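You operate a simulated robot arm through the tools that you are given. There is no shell and no other tool.

You run a simulated robot arm. Do the job below in one go: nothing can be reset, and whatever is moved stays where it is left.

JOB
Flush the blue out of the filler jar with the small jug of water.
Fine: dump it by the yellow handle, pour the jug in, dump again, then shut the lid; no stain is left, the yellow handle ends shut, the empty jug ends on the mixing mat. Set down upright: small jug.

The check looks at the end state, three seconds after you hand in, the way a careful person would. Anything else that was tipped, shoved, dropped, spilled or broken makes it a failure. A push-on lid holds only when it is set on centred and level and pressed home; a screw cap is set on level and turned clockwise until tight.

ROBOT AND FRAMES
A 6-joint arm with a two-finger parallel gripper, fixed in place. Base frame: the origin is at the foot of the arm, x ahead of it, y to its left, z up. Lengths are in mm, angles in degrees, forces in N, time in s.
With the tool pointing down near the work surface it reaches from about 100 to 600 mm from the base axis. Its first joint turns from -115.0 to 115.0 degrees. Payload 3.43 kg.
Tool frame: the origin (TCP) lies between the finger pads and is the grasp point; the fingertips stand 34 mm ahead of it; z points along the fingers, y is the line along which they close. The gripper opens to 128 mm. The fingers are 24 mm wide and 12 mm thick; the gripper's body (48 by 130 mm) begins 96 mm behind the TCP.
Orientation is that of the tool frame in the base frame, as a unit quaternion [w, x, y, z]. With the fingers straight down and closing along the base's y, the tool's x points along the base's -x, its y along +y and its z along -z.

CONTROLS
- The arm moves only by the tool move_arm. Its argument "series" is text: rows parted by semicolons, each of 7 numbers parted by spaces: the shift along the tool's x, y, z in mm, then the turn, a rotation vector about the tool's x, y, z in rad, then the gripper command, from -1 (shut) to 1 (fully open), values between in proportion. In form: x y z wx wy wz grip; .... A call has 1 to 20 rows; each row is the pose to reach, as a shift and turn from the pose commanded when the call began, along the tool's axes at that moment. Each row takes 0.2 s and may step no farther than 50 mm and 8.6 degrees from the row before; otherwise, or with a gripper value out of range, the whole call is refused. A pose out of reach is approached as far as the arm can. The call stops where the force on the tool passes 50 N (or 10 N more than at its start, if that is more) or the arm is blocked; 0.2 s more then pass. The fingers move at their own pace (about 153 mm/s each) and stop on an object; they squeeze with about 25 N. The grip force told is the motor's: it shows also when the fingers shut on nothing. Time passes only in rows, and 0.2 s behind the last, so rows that repeat a pose let the fingers close. It gives the time, the measured TCP pose, the force on the tool (base axes), the opening and the grip force at its end, in the units of the frame above (readings bear some noise), with the torque about the TCP (base axes, N m) and any sound that the robot's microphone picked up, and new pictures: "pictures" is both (left out), scene, wrist or none.
- Cameras (640 x 400 px; columns grow to the right, rows downward): "scene" is fixed at [57.6, 496.2, 1717]; the picture's right is [-0.78, -0.63, 0.00], its down [-0.45, 0.56, -0.70] and it looks along [0.44, -0.54, -0.72] (base axes); focal length 214 px, centre (320, 200). "wrist" rides on the gripper at [76, -11, -160] in the tool frame; the picture's right is [0.15, 0.99, 0.00], its down [-0.88, 0.13, -0.46] and it looks along [-0.45, 0.07, 0.89] (tool axes); focal length 234 px, centre (320, 200). There is no depth. A picture from a camera that has moved, and an enlarged one, comes with that camera's place and axes in the base frame and with its lens. The place of the scene camera against the robot may be out by one fixed shift of up to 12 mm in any direction.
- slide_trunk(by): slides the trunk up (or, below 0, down) by that many mm; the arm rides with it, the base frame stays. It gives what a move gives, with no picture.
- inspect(camera, box): a new picture of the part [left, top, right, bottom] of that camera's present view, enlarged. No time passes.
- sign_off(): hands the job in; it is judged then, once.

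Nothing tells you positions but the pictures and the camera data. Unless the task says otherwise, let go and move clear before handing in.

The tools are called after "Request:" as name(argument=value, ...) on one line, values as JSON. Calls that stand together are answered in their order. move_arm: Moves the arm, as the interface text tells. Its arguments: {"type":"object","properties":{"series":{"type":"string"},"pictures":{"type":"string","enum":["both","scene","wrist","none"]}},"required":["series"]} The other tools are called the same way: slide_trunk (by) slides the trunk up or down; inspect (camera, box) takes an enlarged picture of a part of a camera's view; sign_off () hands the job in.

At the start:

```text
t: 0.0
position: [304.4, 41.3, 1503.7]
orientation: [-0.001, 0.0, 1.0, 0.0]
wrist_force: [0.6, 0.0, -0.3]
ft_torque: [-0.02, 0.02, 0.0]
gripper_width: 128.0
grasp_force: 0.0
trunk travel left (down, up): [-977.0, 13.0]
```

scene: 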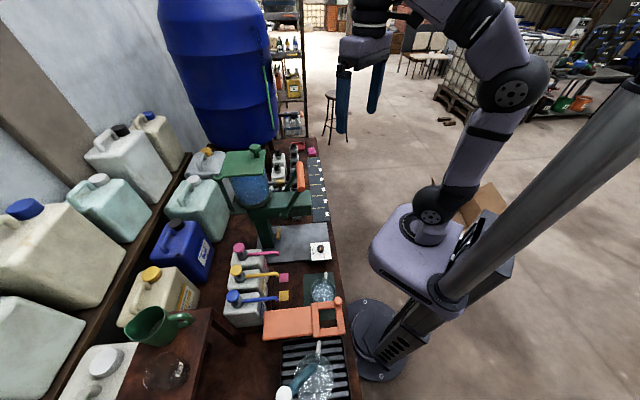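
wrist: 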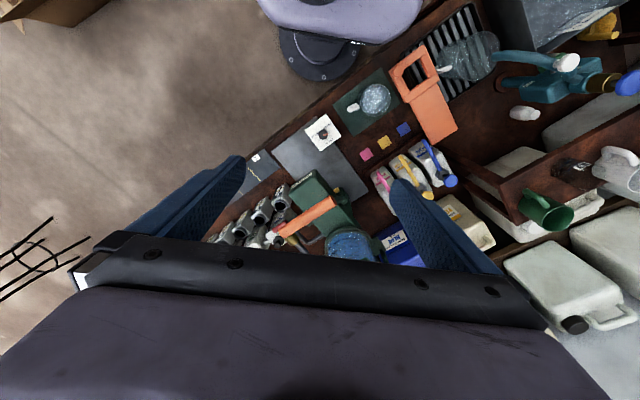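

I see a workbench with a drill-press-like green filler with a blue jar and an orange handle, three canisters with pink/yellow/blue handles, a mat with a small jug, and a drain grate. I will enlarge the pictures first to identify everything before moving.

Request:
inspect(camera="scene", box=[200, 130, 360, 230])

Request:
inspect(camera="scene", box=[210, 220, 370, 320])

Request:
inspect(camera="scene", box=[200, 300, 360, 400])

Request:
inspect(camera="wrist", box=[300, 30, 540, 180])

Request:
inspect(camera="wrist", box=[220, 120, 460, 270])

```text
4.00 times, centred on (280, 180) of scene
camera zoom: at [57.6, 496.2, 1717.0], right [-0.78, -0.63, 0.0], down [-0.45, 0.56, -0.7], along [0.44, -0.54, -0.72], focal length 858 px, centre (480, 280)
```

zoom: 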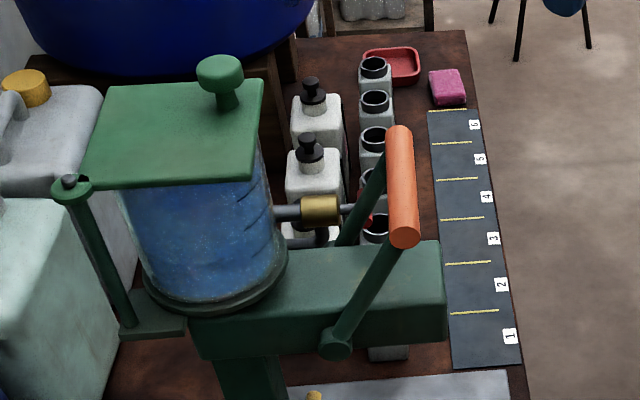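

```text
4.00 times, centred on (290, 270) of scene
camera zoom: at [57.6, 496.2, 1717.0], right [-0.78, -0.63, 0.0], down [-0.45, 0.56, -0.7], along [0.44, -0.54, -0.72], focal length 858 px, centre (440, -80)
```

zoom: 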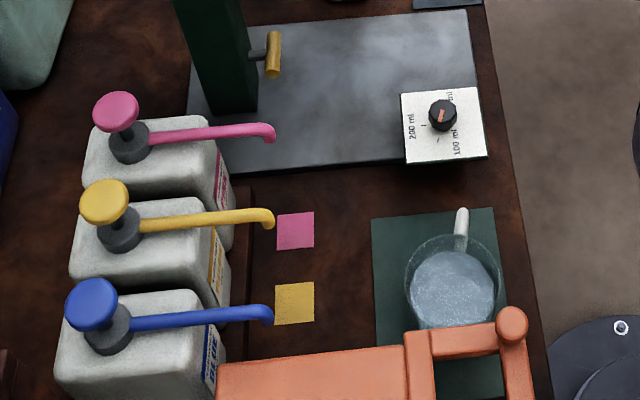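

```text
4.00 times, centred on (280, 350) of scene
camera zoom: at [57.6, 496.2, 1717.0], right [-0.78, -0.63, 0.0], down [-0.45, 0.56, -0.7], along [0.44, -0.54, -0.72], focal length 858 px, centre (480, -400)
```

zoom: 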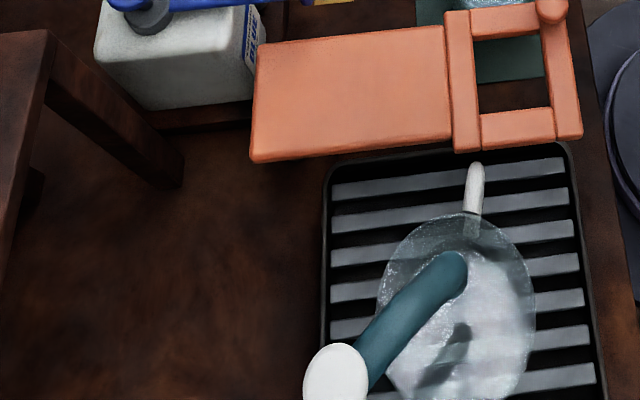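

```text
2.67 times, centred on (420, 105) of wrist
camera zoom: at [227.7, 28.2, 1663.8], right [-0.15, 0.99, 0.0], down [0.88, 0.13, 0.46], along [0.45, 0.07, -0.89], focal length 624 px, centre (53, 453)
```

zoom: 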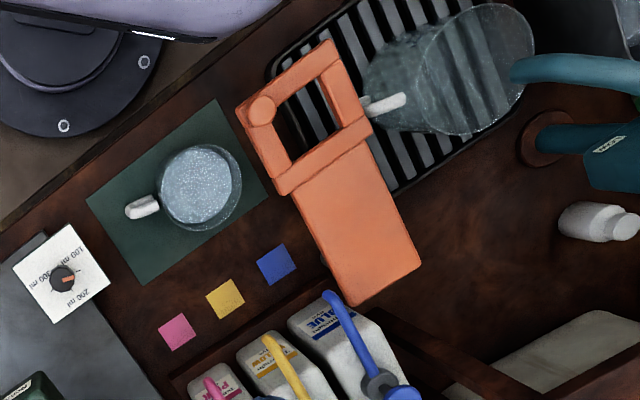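

```text
2.67 times, centred on (340, 195) of wrist
camera zoom: at [227.7, 28.2, 1663.8], right [-0.15, 0.99, 0.0], down [0.88, 0.13, 0.46], along [0.45, 0.07, -0.89], focal length 624 px, centre (267, 213)
```

zoom: 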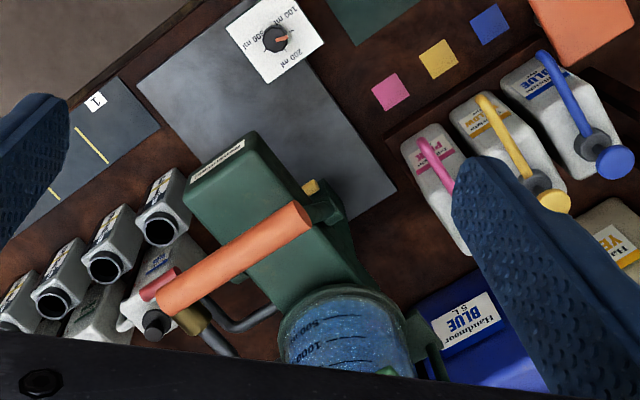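

The machine needs a closer look: I see a green lid with a knob pivoted on a post over the blue jar, an orange lever, and a small brass/yellow handle on the column. I'll enlarge these more.

Request:
inspect(camera="scene", box=[210, 140, 290, 190])

Request:
inspect(camera="scene", box=[240, 170, 320, 220])

Request:
inspect(camera="scene", box=[245, 210, 341, 270])

Request:
inspect(camera="wrist", box=[280, 160, 408, 240])

Request:
inspect(camera="wrist", box=[320, 220, 448, 300])

Request:
inspect(camera="wrist", box=[440, 0, 640, 125])

```text
8.00 times, centred on (250, 165) of scene
camera zoom: at [57.6, 496.2, 1717.0], right [-0.78, -0.63, 0.0], down [-0.45, 0.56, -0.7], along [0.44, -0.54, -0.72], focal length 1716 px, centre (880, 480)
```

zoom: 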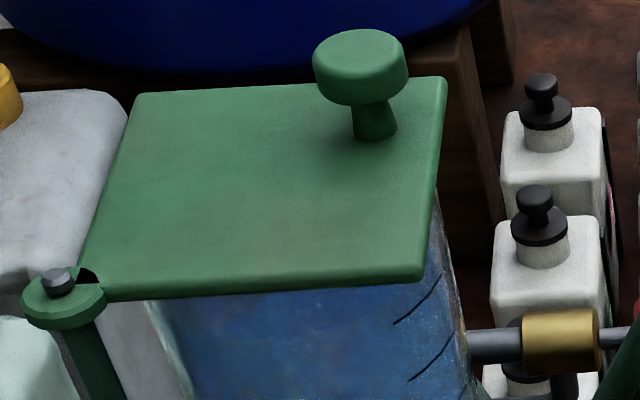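

```text
8.00 times, centred on (280, 195) of scene
camera zoom: at [57.6, 496.2, 1717.0], right [-0.78, -0.63, 0.0], down [-0.45, 0.56, -0.7], along [0.44, -0.54, -0.72], focal length 1716 px, centre (640, 240)
```

zoom: 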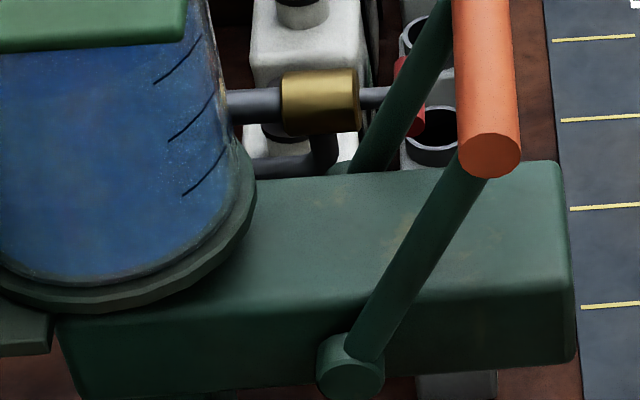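

```text
6.67 times, centred on (293, 240) of scene
camera zoom: at [57.6, 496.2, 1717.0], right [-0.78, -0.63, 0.0], down [-0.45, 0.56, -0.7], along [0.44, -0.54, -0.72], focal length 1430 px, centre (500, -67)
```

zoom: 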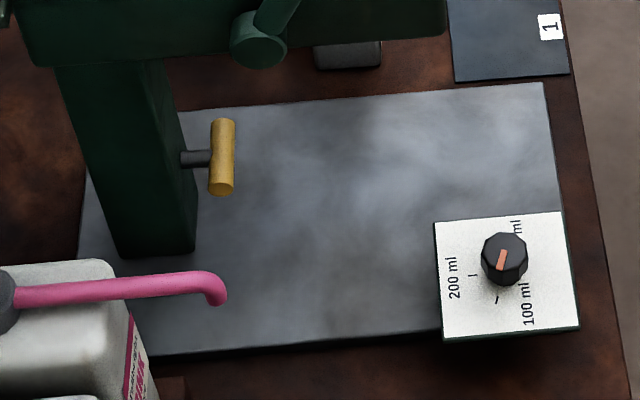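

```text
5.00 times, centred on (344, 200) of wrist
camera zoom: at [227.7, 28.2, 1663.8], right [-0.15, 0.99, 0.0], down [0.88, 0.13, 0.46], along [0.45, 0.07, -0.89], focal length 1171 px, centre (200, 200)
```

zoom: 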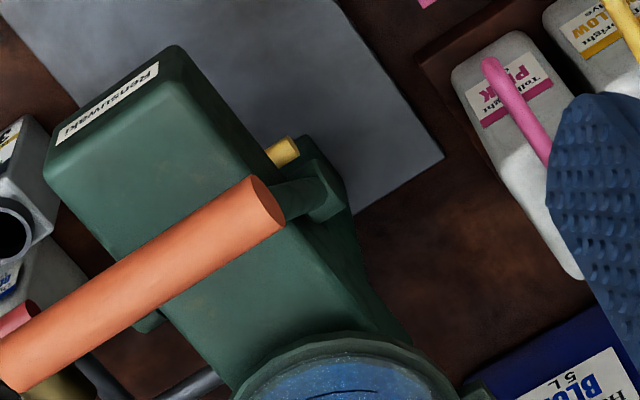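

```text
5.00 times, centred on (384, 260) of wrist
camera zoom: at [227.7, 28.2, 1663.8], right [-0.15, 0.99, 0.0], down [0.88, 0.13, 0.46], along [0.45, 0.07, -0.89], focal length 1171 px, centre (0, -100)
```

zoom: 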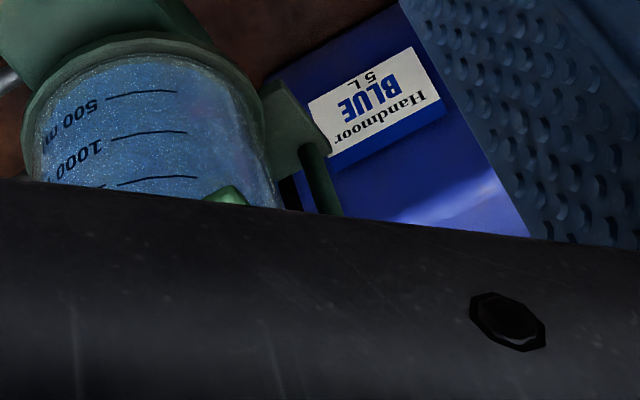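

```text
3.20 times, centred on (540, 62) of wrist
camera zoom: at [227.7, 28.2, 1663.8], right [-0.15, 0.99, 0.0], down [0.88, 0.13, 0.46], along [0.45, 0.07, -0.89], focal length 749 px, centre (-384, 640)
```

zoom: 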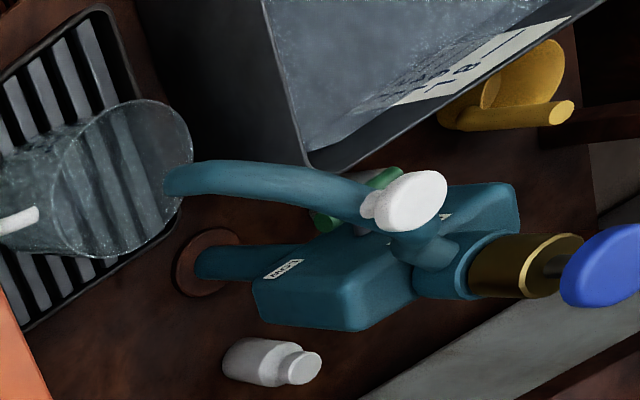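

The filler's jar sits high (bottom roughly z≈1000, lid near z≈1250) at about x≈650, y≈200; the table is near z≈730. I'll tilt the wrist towards it to get a clear look before touching anything.

Request:
move_arm(series="0 0 0 0 -0.15 0 1; 0 0 0 0 -0.30 0 1; 0 0 0 0 -0.45 0 1; 0 0 0 0 -0.6 0 1", pictures="both")

```text
t: 1.0
position: [379.9, 67.4, 1560.7]
orientation: [0.294, 0.001, 0.956, 0.0]
wrist_force: [-0.5, 0.4, 0.6]
ft_torque: [0.02, -0.01, 0.02]
gripper_width: 127.9
grasp_force: 0.2
out of reach, approached as far as the arm can: row 2, 3, 4
trunk travel left (down, up): [-977.0, 13.0]
camera wrist: at [225.8, 55.7, 1650.7], right [-0.12, 0.99, -0.08], down [0.47, 0.13, 0.87], along [0.87, 0.07, -0.48], focal length 234 px, centre (320, 200)
```

scene: 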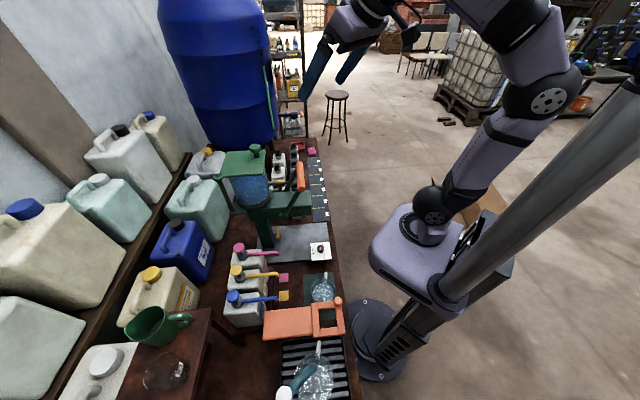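
wrist: 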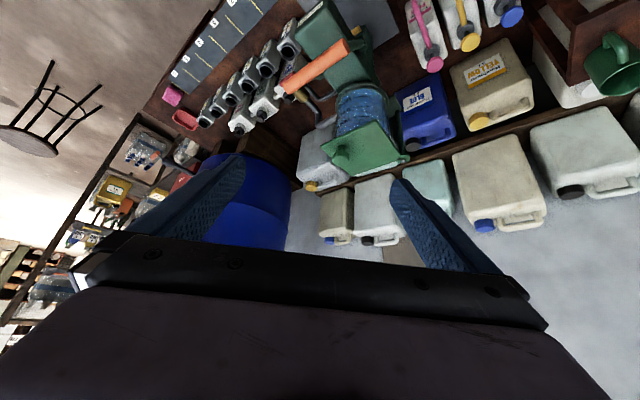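

The wrist view is now upside-down (image bottom is up) but shows the filler well. I'll enlarge it.

Request:
inspect(camera="wrist", box=[260, 10, 420, 110])

Request:
inspect(camera="wrist", box=[290, 90, 418, 190])

Request:
inspect(camera="wrist", box=[270, 20, 334, 110])

```text
4.00 times, centred on (340, 60) of wrist
camera zoom: at [225.8, 55.7, 1650.7], right [-0.12, 0.99, -0.08], down [0.47, 0.13, 0.87], along [0.87, 0.07, -0.48], focal length 937 px, centre (240, 760)
```

zoom: 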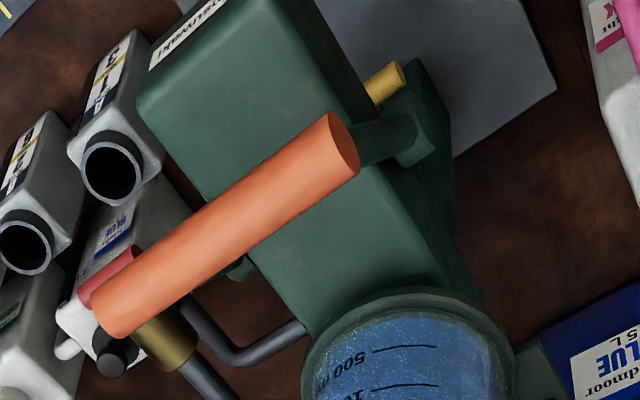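

```text
4.00 times, centred on (354, 140) of wrist
camera zoom: at [225.8, 55.7, 1650.7], right [-0.12, 0.99, -0.08], down [0.47, 0.13, 0.87], along [0.87, 0.07, -0.48], focal length 937 px, centre (184, 440)
```

zoom: 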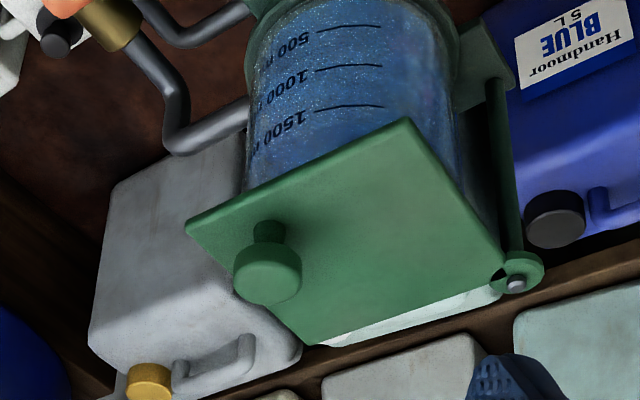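

```text
4.44 times, centred on (302, 65) of wrist
camera zoom: at [225.8, 55.7, 1650.7], right [-0.12, 0.99, -0.08], down [0.47, 0.13, 0.87], along [0.87, 0.07, -0.48], focal length 1041 px, centre (400, 800)
```

zoom: 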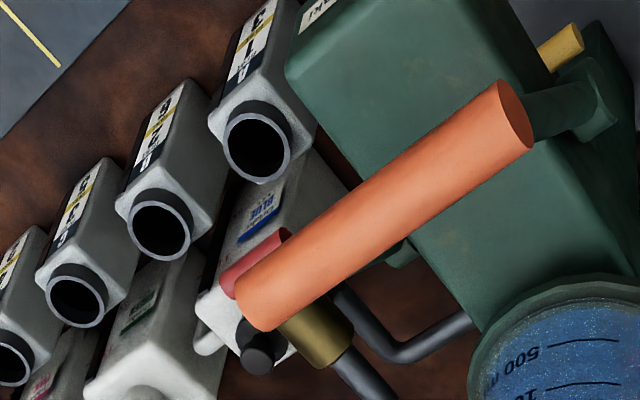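

The yellow T-handle sits on the filler column at roughly (597, 151, 845), while the lid is a swinging plate on a post. I'll lower the trunk 300 mm to view the machine from a lower angle.

Request:
slide_trunk(by=-300)

Request:
inspect(camera="wrist", box=[0, 0, 640, 400])

Request:
inspect(camera="scene", box=[160, 60, 560, 310])

```text
t: 4.0
position: [379.0, 66.6, 1260.4]
orientation: [0.293, 0.0, 0.956, 0.0]
wrist_force: [0.3, -0.4, 0.0]
ft_torque: [-0.03, 0.02, -0.01]
gripper_width: 128.1
grasp_force: 0.0
trunk travel left (down, up): [-677.0, 313.0]
```

```text
1.00 times, centred on (320, 200) of wrist (not enlarged: the box is as wide or as high as the picture)
camera zoom: at [225.8, 55.3, 1350.7], right [-0.12, 0.99, -0.08], down [0.47, 0.13, 0.87], along [0.87, 0.07, -0.48], focal length 234 px, centre (320, 200)
```

zoom: 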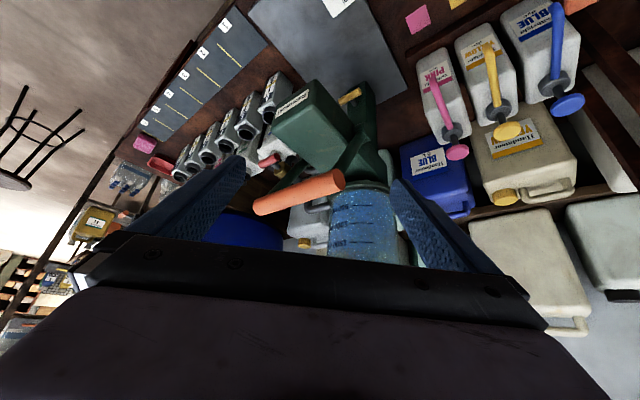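

```text
1.60 times, centred on (360, 185) of scene
camera zoom: at [57.6, 496.2, 1717.0], right [-0.78, -0.63, 0.0], down [-0.45, 0.56, -0.7], along [0.44, -0.54, -0.72], focal length 343 px, centre (256, 224)
```

zoom: 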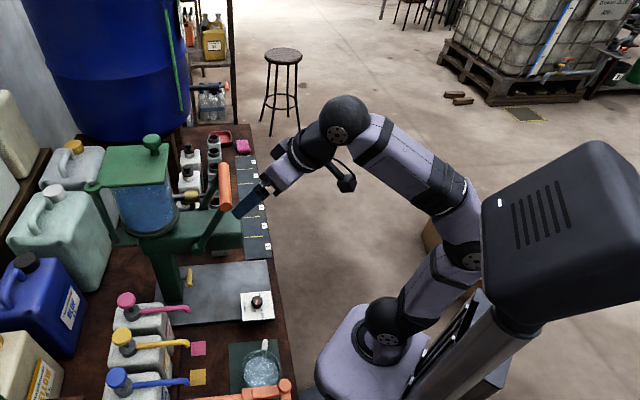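

I can see the head, lever and yellow handle from a lower angle. I'll enlarge these.

Request:
inspect(camera="wrist", box=[240, 60, 440, 185])

Request:
inspect(camera="wrist", box=[240, 120, 440, 260])

Request:
inspect(camera="scene", box=[210, 140, 320, 210])

```text
3.20 times, centred on (340, 122) of wrist
camera zoom: at [225.8, 55.3, 1350.7], right [-0.12, 0.99, -0.08], down [0.47, 0.13, 0.87], along [0.87, 0.07, -0.48], focal length 749 px, centre (256, 448)
```

zoom: 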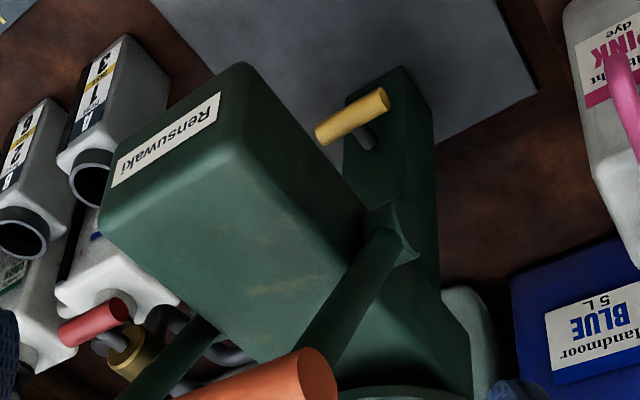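

```text
2.86 times, centred on (340, 190) of wrist
camera zoom: at [225.8, 55.3, 1350.7], right [-0.12, 0.99, -0.08], down [0.47, 0.13, 0.87], along [0.87, 0.07, -0.48], focal length 669 px, centre (263, 229)
```

zoom: 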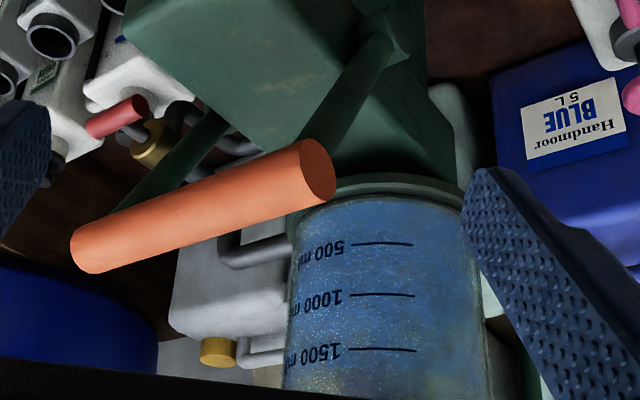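

```text
5.71 times, centred on (265, 175) of scene
camera zoom: at [57.6, 496.2, 1717.0], right [-0.78, -0.63, 0.0], down [-0.45, 0.56, -0.7], along [0.44, -0.54, -0.72], focal length 1226 px, centre (634, 343)
```

zoom: 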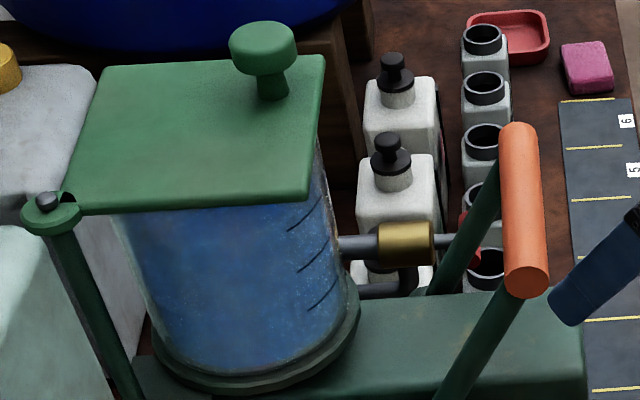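

Next I'll bring the tool back to pointing down, so that the pose is well defined again.

Request:
move_arm(series="0 0 0 0 0.15 0 1; 0 0 0 0 0.30 0 1; 0 0 0 0 0.45 0 1; 0 0 0 0 0.6 0 1; 0 0 0 0 0.6 0 1", pictures="none")

```text
t: 5.2
position: [367.0, 63.4, 1198.8]
orientation: [-0.003, 0.0, 1.0, 0.0]
wrist_force: [-0.8, -0.5, 0.1]
ft_torque: [-0.02, 0.0, 0.02]
gripper_width: 127.9
grasp_force: 0.0
out of reach, approached as far as the arm can: row 3, 4, 5
trunk travel left (down, up): [-677.0, 313.0]
```

Now I'll yaw the tool 45° to square up with the table and move above the mat to view the jug.

Request:
move_arm(series="30 18 20 0 0 -0.15 1; 60 36 40 0 0 -0.30 1; 90 54 60 0 0 -0.45 1; 120 72 80 0 0 -0.60 1; 150 90 100 0 0 -0.75 1; 150 90 100 0 0 -0.77 1", pictures="both")

```text
t: 6.6
position: [229.4, 168.4, 1102.1]
orientation: [-0.002, -0.376, 0.927, -0.001]
wrist_force: [-0.4, 0.6, 0.5]
ft_torque: [-0.02, -0.02, 0.01]
gripper_width: 128.0
grasp_force: 0.1
out of reach, approached as far as the arm can: row 4, 5, 6
trunk travel left (down, up): [-677.0, 313.0]
camera wrist: at [183.7, 107.9, 1261.7], right [-0.79, 0.61, 0.0], down [0.54, 0.71, 0.45], along [0.27, 0.36, -0.89], focal length 234 px, centre (320, 200)
```

scene: 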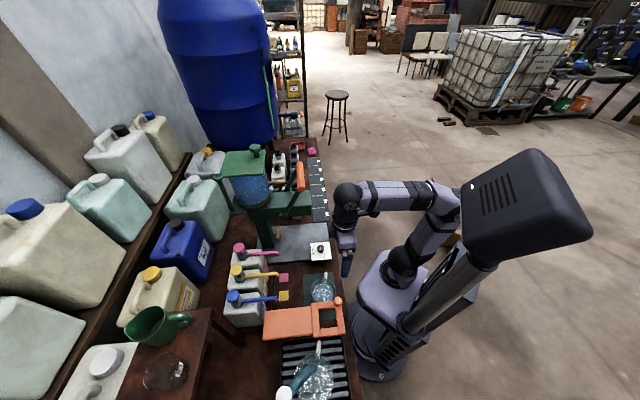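
wrist: 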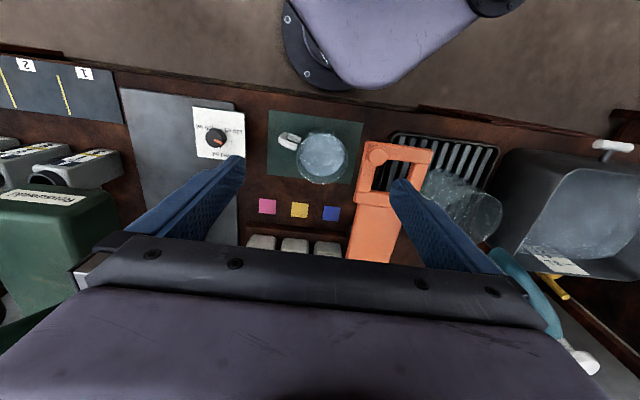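

The tool is now square with the table, and the jug on the dark green mat is visible. I'll enlarge it and its surroundings.

Request:
inspect(camera="wrist", box=[250, 100, 410, 200])

Request:
inspect(camera="wrist", box=[340, 110, 540, 260])

Request:
inspect(camera="wrist", box=[0, 60, 256, 220])

Request:
inspect(camera="scene", box=[290, 255, 354, 345])

```text
4.00 times, centred on (330, 150) of wrist
camera zoom: at [183.7, 107.9, 1261.7], right [-0.79, 0.61, 0.0], down [0.54, 0.71, 0.45], along [0.27, 0.36, -0.89], focal length 937 px, centre (280, 400)
```

zoom: 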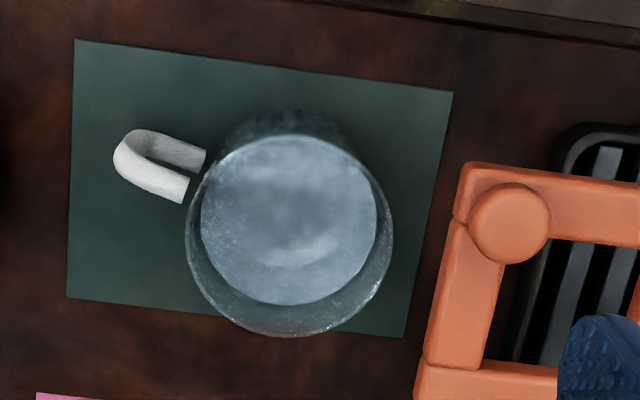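

```text
2.67 times, centred on (440, 185) of wrist
camera zoom: at [183.7, 107.9, 1261.7], right [-0.79, 0.61, 0.0], down [0.54, 0.71, 0.45], along [0.27, 0.36, -0.89], focal length 624 px, centre (0, 240)
```

zoom: 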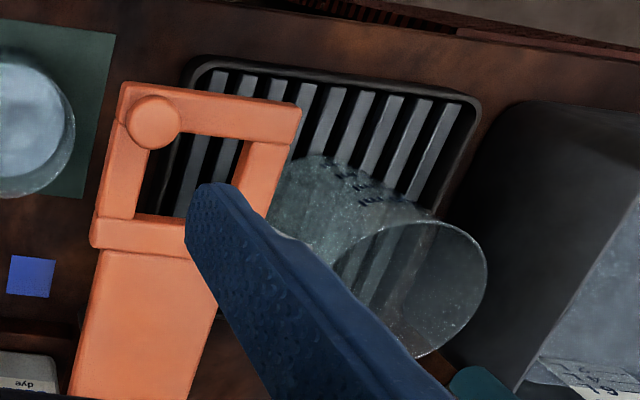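

```text
2.50 times, centred on (128, 140) of wrist
camera zoom: at [183.7, 107.9, 1261.7], right [-0.79, 0.61, 0.0], down [0.54, 0.71, 0.45], along [0.27, 0.36, -0.89], focal length 585 px, centre (800, 350)
```

zoom: 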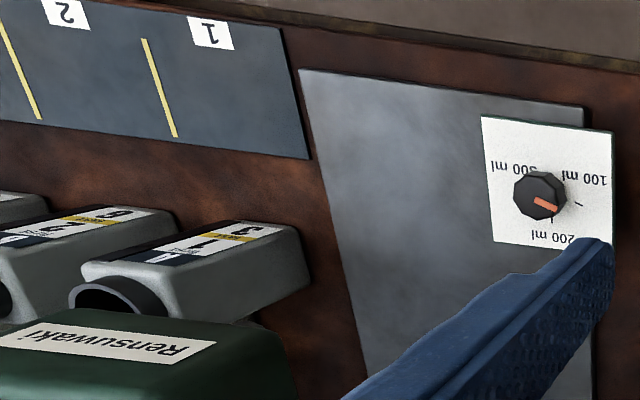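

```text
4.44 times, centred on (322, 300) of scene
camera zoom: at [57.6, 496.2, 1717.0], right [-0.78, -0.63, 0.0], down [-0.45, 0.56, -0.7], along [0.44, -0.54, -0.72], focal length 953 px, centre (311, -244)
```

zoom: 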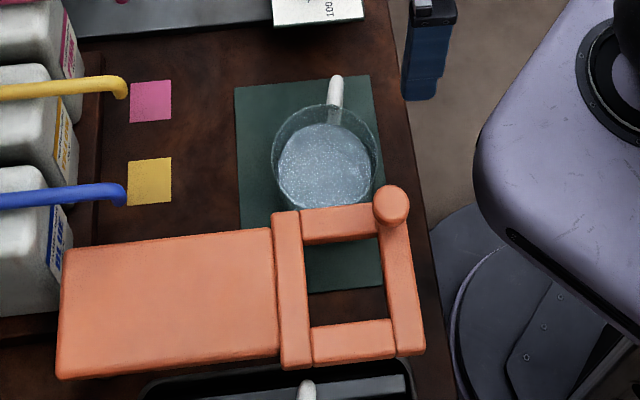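

The jug stands at about (264, 217), rim near z≈820, handle pointing to roughly −60° azimuth, table top near z≈726; the orange stand beside it is tall (about z≈914). I'll roll the wrist by 180° in free space so the camera will sit above the gripper when the tool is levelled.

Request:
move_arm(series="0 0 0 0 0 0.15 1; 0 0 0 0 0 0.30 1; 0 0 0 0 0 0.45 1; 0 0 0 0 0 0.60 1; 0 0 0 0 0 0.75 1; 0 0 0 0 0 0.90 1; 0 0 0 0 0 1.05 1; 0 0 0 0 0 1.2 1; 0 0 0 0 0 1.35 1; 0 0 0 0 0 1.5 1; 0 0 0 0 0 1.65 1; 0 0 0 0 0 1.8 1; 0 0 0 0 0 1.95 1; 0 0 0 0 0 2.1 1; 0 0 0 0 0 2.25 1; 0 0 0 0 0 2.4 1; 0 0 0 0 0 2.55 1; 0 0 0 0 0 2.7 1; 0 0 0 0 0 2.85 1; 0 0 0 0 0 3.0 1", pictures="none")

```text
t: 10.8
position: [232.2, 171.9, 1103.5]
orientation: [-0.001, 0.899, 0.438, -0.002]
wrist_force: [-0.2, -0.2, 0.3]
ft_torque: [-0.03, 0.0, -0.01]
gripper_width: 128.0
grasp_force: 0.0
trunk travel left (down, up): [-677.0, 313.0]
```

The 180° roll works. From triangulation: lid plate spans a square around (656,183) at z≈1265, pivot pin at (656,285), knob top near (645,129,1306), orange lever bar at z≈1188 nearer the robot. Next I'll swing the tool toward azimuth 20° and tilt it level to look under the filler head.

Request:
move_arm(series="-1 37 10 0 0 0.1 1; -3 74 20 0 0 0.2 1; -4 110 30 0 0 0.3 1; -6 147 40 0 0 0.4 1; -7 184 50 0 0 0.5 1; -8 210 60 0 0 0.56 1", pictures="wrist")

```text
t: 12.2
position: [389.5, 40.4, 1043.0]
orientation: [0.0, 0.985, 0.174, -0.002]
wrist_force: [-0.4, -0.5, -0.1]
ft_torque: [-0.02, -0.01, -0.02]
gripper_width: 128.1
grasp_force: 0.1
trunk travel left (down, up): [-677.0, 313.0]
camera wrist: at [456.5, 74.9, 1201.9], right [0.48, -0.88, 0.0], down [-0.78, -0.42, 0.46], along [-0.41, -0.22, -0.89], focal length 234 px, centre (320, 200)
```

wrist: 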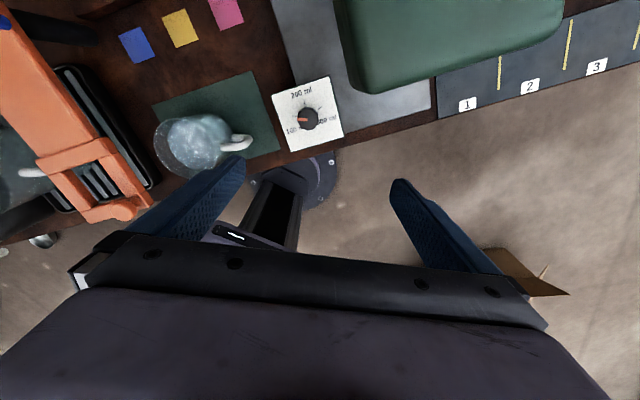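

The camera is close to the orange lever bar, so I'll back off while tilting the tool up to level.

Request:
move_arm(series="-12 2 8 0 0.143 0 1; -20 3 15 0 0.286 0 1; -28 4 23 0 0.428 0 1; -35 5 30 0 0.571 0 1; -35 6 38 0 0.714 0 1; -35 7 45 0 0.857 0 1; -35 8 53 0 1.0 0 1; -35 8 60 0 1.142 0 1; -35 8 68 0 1.285 0 1; -35 8 75 0 1.428 0 1; -35 8 83 0 1.571 0 1", pictures="both")

```text
t: 14.8
position: [445.6, -91.0, 1024.2]
orientation: [-0.017, 0.617, 0.231, 0.752]
wrist_force: [0.0, 0.4, 0.5]
ft_torque: [-0.01, -0.02, -0.01]
gripper_width: 127.9
grasp_force: 0.0
out of reach, approached as far as the arm can: row 3, 4, 5, 6, 7, 8, 9, 10, 11
trunk travel left (down, up): [-677.0, 313.0]
stopped in row 11: the arm was blocked; the commanded pose is now the measured one
camera wrist: at [275.8, -120.6, 1070.4], right [0.27, -0.85, 0.46], down [-0.17, -0.51, -0.84], along [0.95, 0.15, -0.28], focal length 234 px, centre (320, 200)
```

scene: 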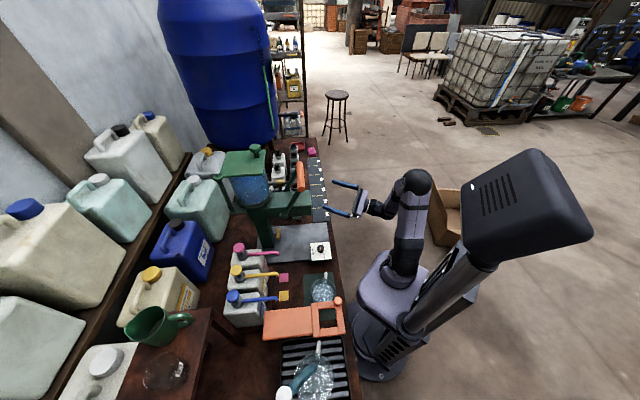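
wrist: 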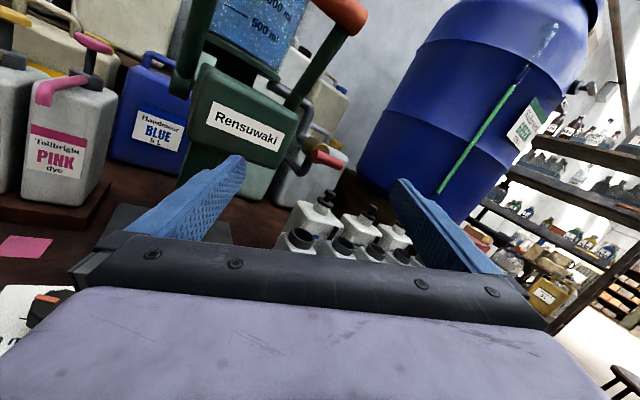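

The arm drifted because a level tool that close in is out of reach, but nothing was touched. This view shows the head's end face; I'll enlarge it.

Request:
inspect(camera="wrist", box=[160, 0, 400, 150])

Request:
inspect(camera="wrist", box=[140, 100, 380, 250])

Request:
inspect(camera="scene", box=[280, 130, 440, 230])

```text
2.67 times, centred on (280, 75) of wrist
camera zoom: at [275.8, -120.6, 1070.4], right [0.27, -0.85, 0.46], down [-0.17, -0.51, -0.84], along [0.95, 0.15, -0.28], focal length 624 px, centre (427, 533)
```

zoom: 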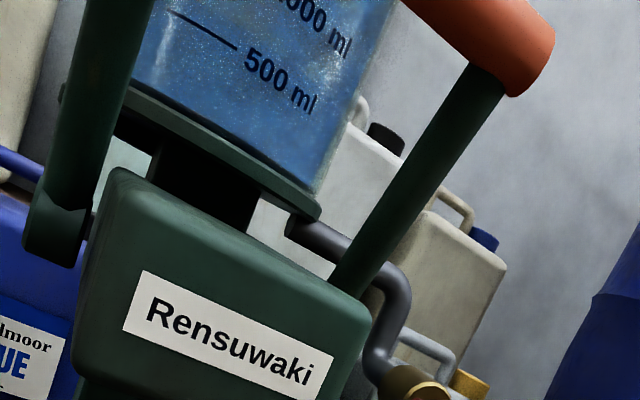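

```text
2.67 times, centred on (260, 175) of wrist
camera zoom: at [275.8, -120.6, 1070.4], right [0.27, -0.85, 0.46], down [-0.17, -0.51, -0.84], along [0.95, 0.15, -0.28], focal length 624 px, centre (480, 267)
```

zoom: 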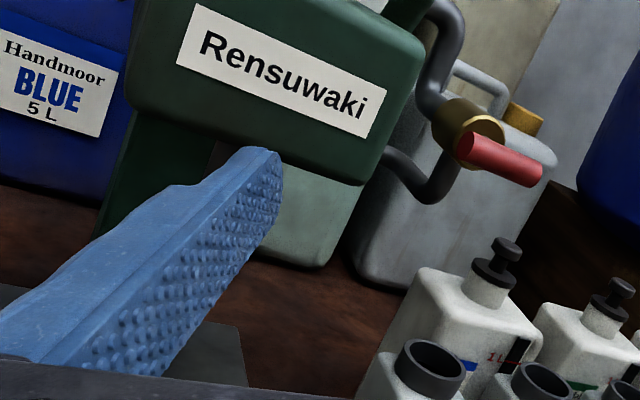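

```text
4.00 times, centred on (360, 180) of scene
camera zoom: at [57.6, 496.2, 1717.0], right [-0.78, -0.63, 0.0], down [-0.45, 0.56, -0.7], along [0.44, -0.54, -0.72], focal length 858 px, centre (160, 280)
```

zoom: 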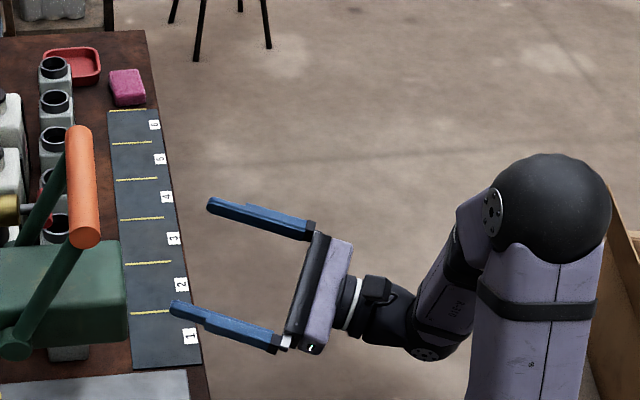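

The head is about z 1002–1067, so there is ample room beneath it for reaching the yellow handle (z≈845). I'll lower the trunk 150 mm for a level look at the column and the handle.

Request:
slide_trunk(by=-150)

Request:
inspect(camera="wrist", box=[0, 0, 640, 400])

Request:
inspect(camera="wrist", box=[100, 0, 420, 200])

```text
t: 16.6
position: [444.9, -91.5, 874.3]
orientation: [-0.015, 0.618, 0.229, 0.752]
wrist_force: [-0.5, 0.0, 0.3]
ft_torque: [0.01, -0.02, 0.01]
gripper_width: 128.0
grasp_force: 0.0
trunk travel left (down, up): [-527.0, 463.0]
```

```text
1.00 times, centred on (320, 200) of wrist (not enlarged: the box is as wide or as high as the picture)
camera zoom: at [275.9, -121.0, 920.1], right [0.27, -0.85, 0.46], down [-0.17, -0.51, -0.84], along [0.95, 0.15, -0.28], focal length 234 px, centre (320, 200)
```

zoom: 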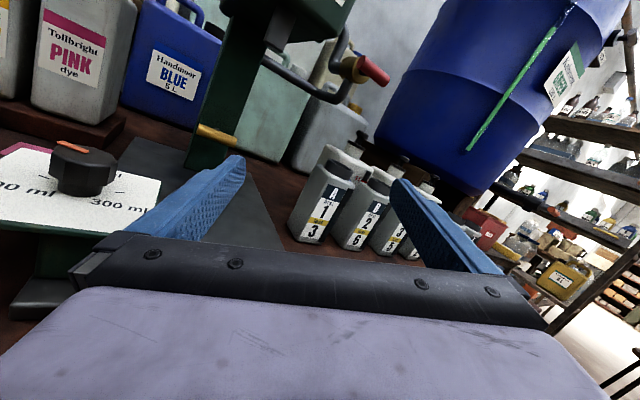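

```text
2.00 times, centred on (260, 100) of wrist
camera zoom: at [275.9, -121.0, 920.1], right [0.27, -0.85, 0.46], down [-0.17, -0.51, -0.84], along [0.95, 0.15, -0.28], focal length 468 px, centre (440, 400)
```

zoom: 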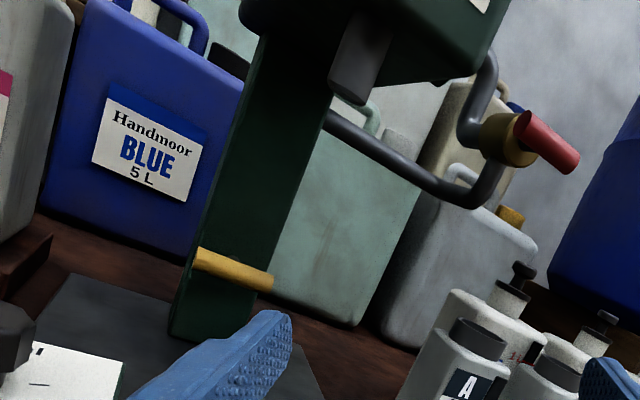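

The yellow bar is horizontal, centred near (618, 138, 820), about 60 mm long, with the dial panel standing to its left (top ≈ z 800–820). I'll turn the tool so the fingers close vertically (camera to the right side) while easing towards the handle, first half only.

Request:
move_arm(series="-0.8 -8.3 10.0 0.0201 -0.0279 0.1356 1; -1.5 -16.6 20.1 0.0403 -0.0557 0.2713 1; -2.3 -25 30.1 0.0604 -0.0836 0.4069 1; -3 -33.3 40.1 0.0805 -0.1114 0.5426 1; -3.8 -41.6 50.2 0.1007 -0.1393 0.6782 1; -4.5 -49.9 60.2 0.1208 -0.1671 0.8139 1; -5.3 -58.3 70.3 0.141 -0.195 0.9495 1", pictures="wrist")

```text
t: 18.1
position: [492.8, -13.8, 857.7]
orientation: [-0.378, 0.72, -0.027, 0.582]
wrist_force: [-0.1, 0.0, 0.0]
ft_torque: [0.0, -0.04, 0.01]
gripper_width: 128.2
grasp_force: 0.1
trunk travel left (down, up): [-527.0, 463.0]
camera wrist: at [375.9, -125.2, 932.6], right [0.44, -0.77, -0.45], down [-0.62, 0.1, -0.78], along [0.65, 0.62, -0.44], focal length 234 px, centre (320, 200)
```

wrist: 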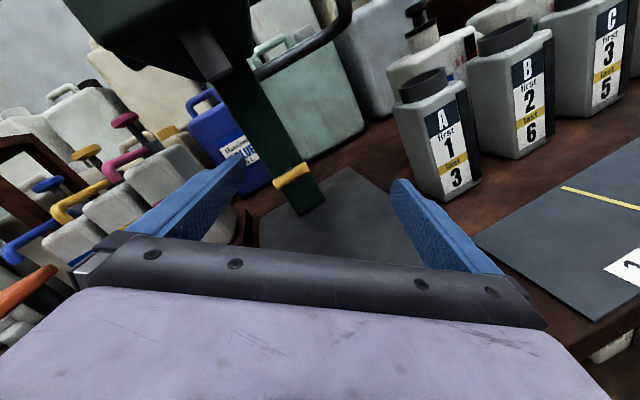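

Tracking well. I'll complete the second half of the turn to the pre-grasp pose in front of the handle.

Request:
move_arm(series="-4.5 -3.9 11.5 0.0201 -0.0279 0.1356 1; -8.9 -7.8 22.9 0.0403 -0.0557 0.2713 1; -13.4 -11.7 34.4 0.0604 -0.0836 0.4069 1; -17.8 -15.7 45.8 0.0805 -0.1114 0.5426 1; -22.3 -19.6 57.3 0.1007 -0.1393 0.6782 1; -26.7 -23.5 68.7 0.1208 -0.1671 0.8139 1; -31.2 -27.4 80.2 0.141 -0.195 0.9495 1", pictures="both")

```text
t: 19.8
position: [542.4, 61.2, 846.0]
orientation: [-0.649, 0.652, -0.278, 0.275]
wrist_force: [0.8, 0.3, 0.4]
ft_torque: [-0.01, 0.01, 0.0]
gripper_width: 127.9
grasp_force: 0.1
trunk travel left (down, up): [-527.0, 463.0]
camera wrist: at [478.5, -105.9, 857.4], right [0.1, -0.11, -0.99], down [-0.94, 0.32, -0.13], along [0.33, 0.94, -0.07], focal length 234 px, centre (320, 200)
```

scene: 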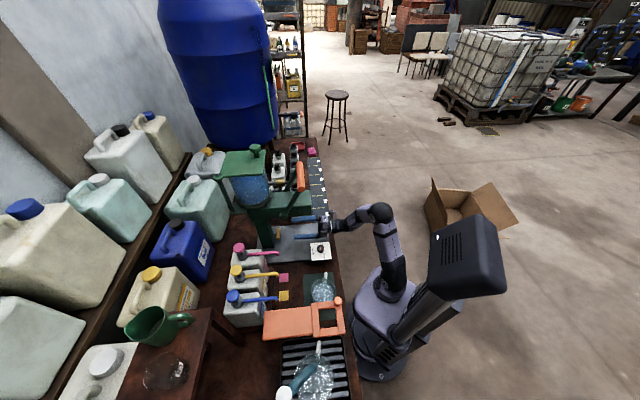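
wrist: 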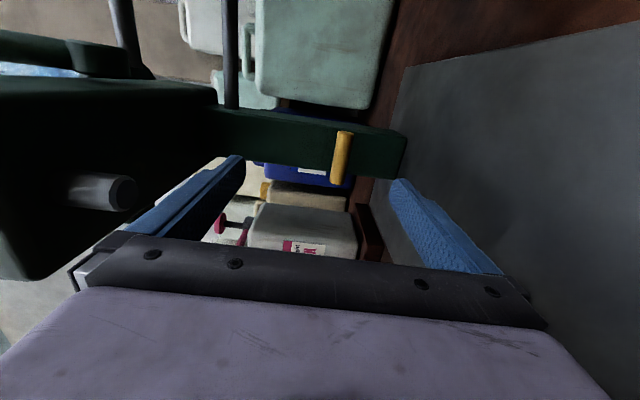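

The tool is level in front of the handle with fingers closing vertically. I'll enlarge the handle to refine its position.

Request:
inspect(camera="wrist", box=[280, 100, 408, 220])

Request:
inspect(camera="scene", box=[250, 200, 346, 260])

```text
3.33 times, centred on (344, 160) of wrist
camera zoom: at [478.5, -105.9, 857.4], right [0.1, -0.11, -0.99], down [-0.94, 0.32, -0.13], along [0.33, 0.94, -0.07], focal length 781 px, centre (240, 333)
```

zoom: 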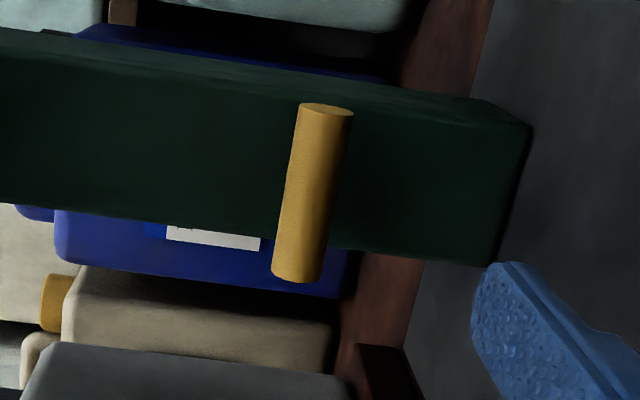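

```text
6.67 times, centred on (298, 230) of scene
camera zoom: at [57.6, 496.2, 1717.0], right [-0.78, -0.63, 0.0], down [-0.45, 0.56, -0.7], along [0.44, -0.54, -0.72], focal length 1430 px, centre (467, 0)
```

zoom: 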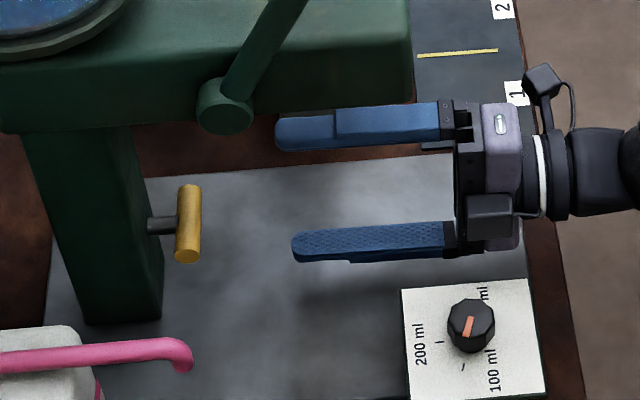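

The bar centre works out at about (619, 135, 819.5), 18 mm thick and 60 mm long, with 23 mm of stem behind it. I'll narrow the fingers, drop to its height, and slide in around it.

Request:
move_arm(series="0 13 0 0 0 0 0.2; 0 26.5 10 0 0 0 -0.1; 0 26.5 40 0 0 0 -0.1; 0 26.5 70 0 0 0 -0.1; 0 26.5 92 0 0 0 -0.1; 0 26.5 92 0 0 0 -0.1", pictures="both")

```text
t: 21.1
position: [609.2, 123.5, 819.7]
orientation: [-0.65, 0.652, -0.278, 0.276]
wrist_force: [-0.4, -0.9, 0.1]
ft_torque: [-0.02, 0.01, -0.02]
gripper_width: 57.4
grasp_force: 0.1
trunk travel left (down, up): [-527.0, 463.0]
camera wrist: at [544.2, -42.6, 831.2], right [0.1, -0.11, -0.99], down [-0.94, 0.32, -0.13], along [0.33, 0.94, -0.07], focal length 234 px, centre (320, 200)
```

scene: 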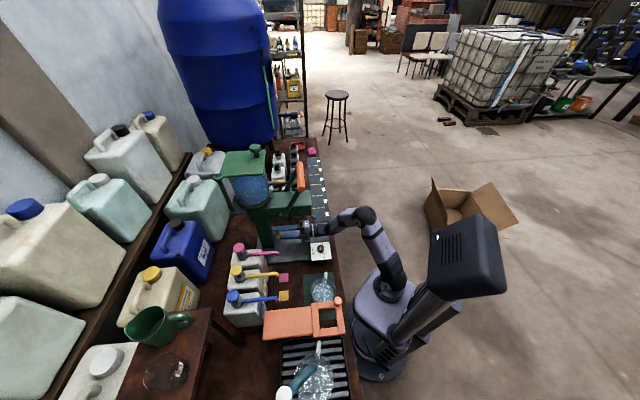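
wrist: 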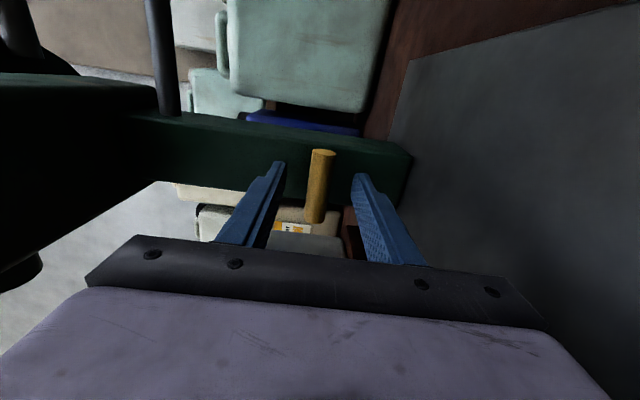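

The bar is now between the open fingers. A close look before gripping.

Request:
inspect(camera="wrist", box=[240, 120, 400, 270])

Request:
inspect(camera="scene", box=[250, 200, 346, 260])

```text
2.67 times, centred on (320, 195) of wrist
camera zoom: at [544.2, -42.6, 831.2], right [0.1, -0.11, -0.99], down [-0.94, 0.32, -0.13], along [0.33, 0.94, -0.07], focal length 624 px, centre (320, 213)
```

zoom: 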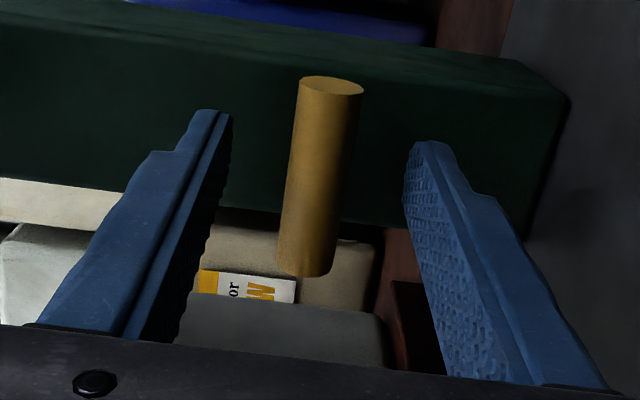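

```text
6.67 times, centred on (298, 230) of scene
camera zoom: at [57.6, 496.2, 1717.0], right [-0.78, -0.63, 0.0], down [-0.45, 0.56, -0.7], along [0.44, -0.54, -0.72], focal length 1430 px, centre (467, 0)
```

zoom: 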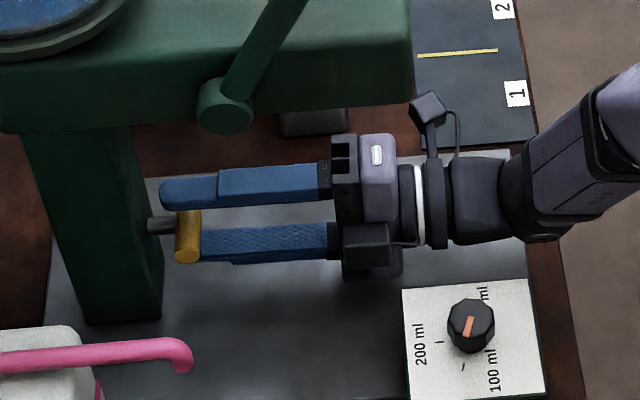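

Well centred. Closing on the bar.

Request:
move_arm(series="0 0 0 0 0 0 -1; 0 0 0 0 0 0 -1; 0 0 0 0 0 0 -1", pictures="none")

```text
t: 21.9
position: [606.3, 122.7, 819.3]
orientation: [-0.65, 0.651, -0.278, 0.277]
wrist_force: [2.6, 2.1, 2.5]
ft_torque: [0.05, -0.01, 0.0]
gripper_width: 18.7
grasp_force: 45.0
trunk travel left (down, up): [-527.0, 463.0]
```

Gripped (18.7 mm wide). I'll try a small turn counter-clockwise first and watch the torque.

Request:
move_arm(series="0 0 0 0 0 -0.08 -1; 0 0 0 0 0 -0.15 -1; 0 0 0 0 0 -0.15 -1", pictures="wrist")

```text
t: 22.8
position: [607.2, 124.2, 820.3]
orientation: [-0.627, 0.67, -0.227, 0.325]
wrist_force: [8.8, 2.2, 6.6]
ft_torque: [0.02, -0.01, 0.57]
gripper_width: 18.6
grasp_force: 44.9
trunk travel left (down, up): [-527.0, 463.0]
camera wrist: at [542.2, -40.9, 843.1], right [0.2, -0.21, -0.96], down [-0.92, 0.3, -0.26], along [0.34, 0.93, -0.13], focal length 234 px, centre (320, 200)
```

wrist: 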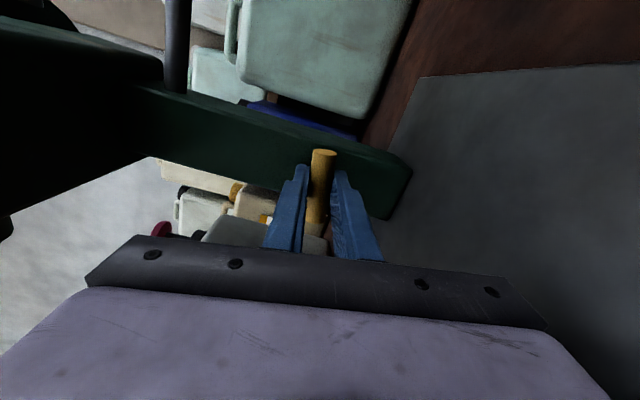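

No resisting torque about the valve axis, so it seems to turn counter-clockwise. Continuing in small steps and watching forces.

Request:
move_arm(series="0 0 0 0 0 -0.12 -1; 0 0 0 0 0 -0.24 -1; 0 0 0 0 0 -0.24 -1", pictures="both")

Request:
inspect(camera="scene", box=[230, 140, 358, 260])

```text
t: 23.6
position: [607.4, 123.7, 821.2]
orientation: [-0.584, 0.692, -0.145, 0.399]
wrist_force: [6.9, 6.7, 15.2]
ft_torque: [0.52, -0.51, -1.17]
gripper_width: 18.7
grasp_force: 45.2
trunk travel left (down, up): [-527.0, 463.0]
camera wrist: at [536.9, -35.5, 860.1], right [0.36, -0.37, -0.86], down [-0.86, 0.23, -0.46], along [0.37, 0.9, -0.23], focal length 234 px, centre (320, 200)
```

scene: 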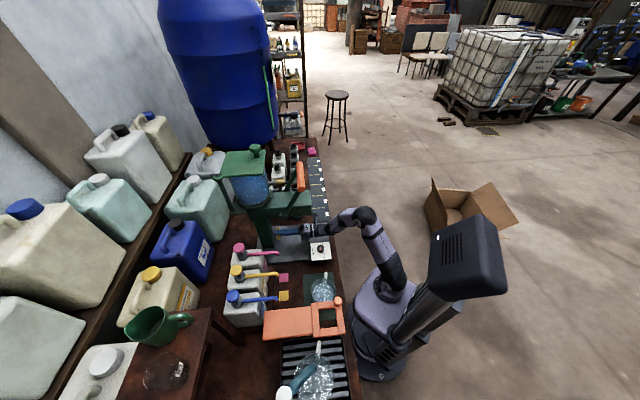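
wrist: 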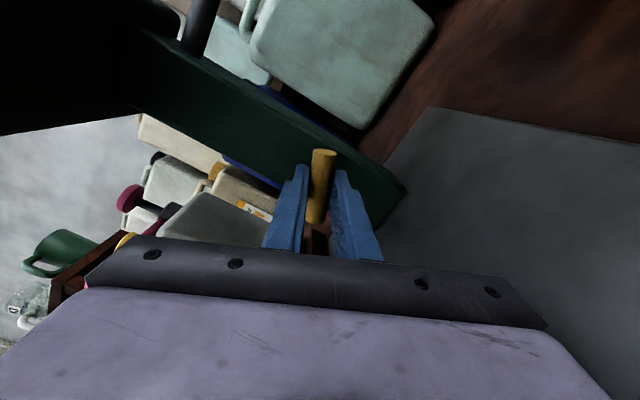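

```text
3.33 times, centred on (294, 200) of scene
camera zoom: at [57.6, 496.2, 1717.0], right [-0.78, -0.63, 0.0], down [-0.45, 0.56, -0.7], along [0.44, -0.54, -0.72], focal length 715 px, centre (407, 200)
```

zoom: 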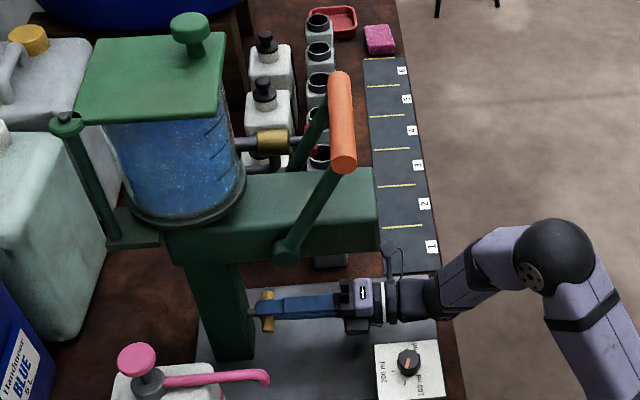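

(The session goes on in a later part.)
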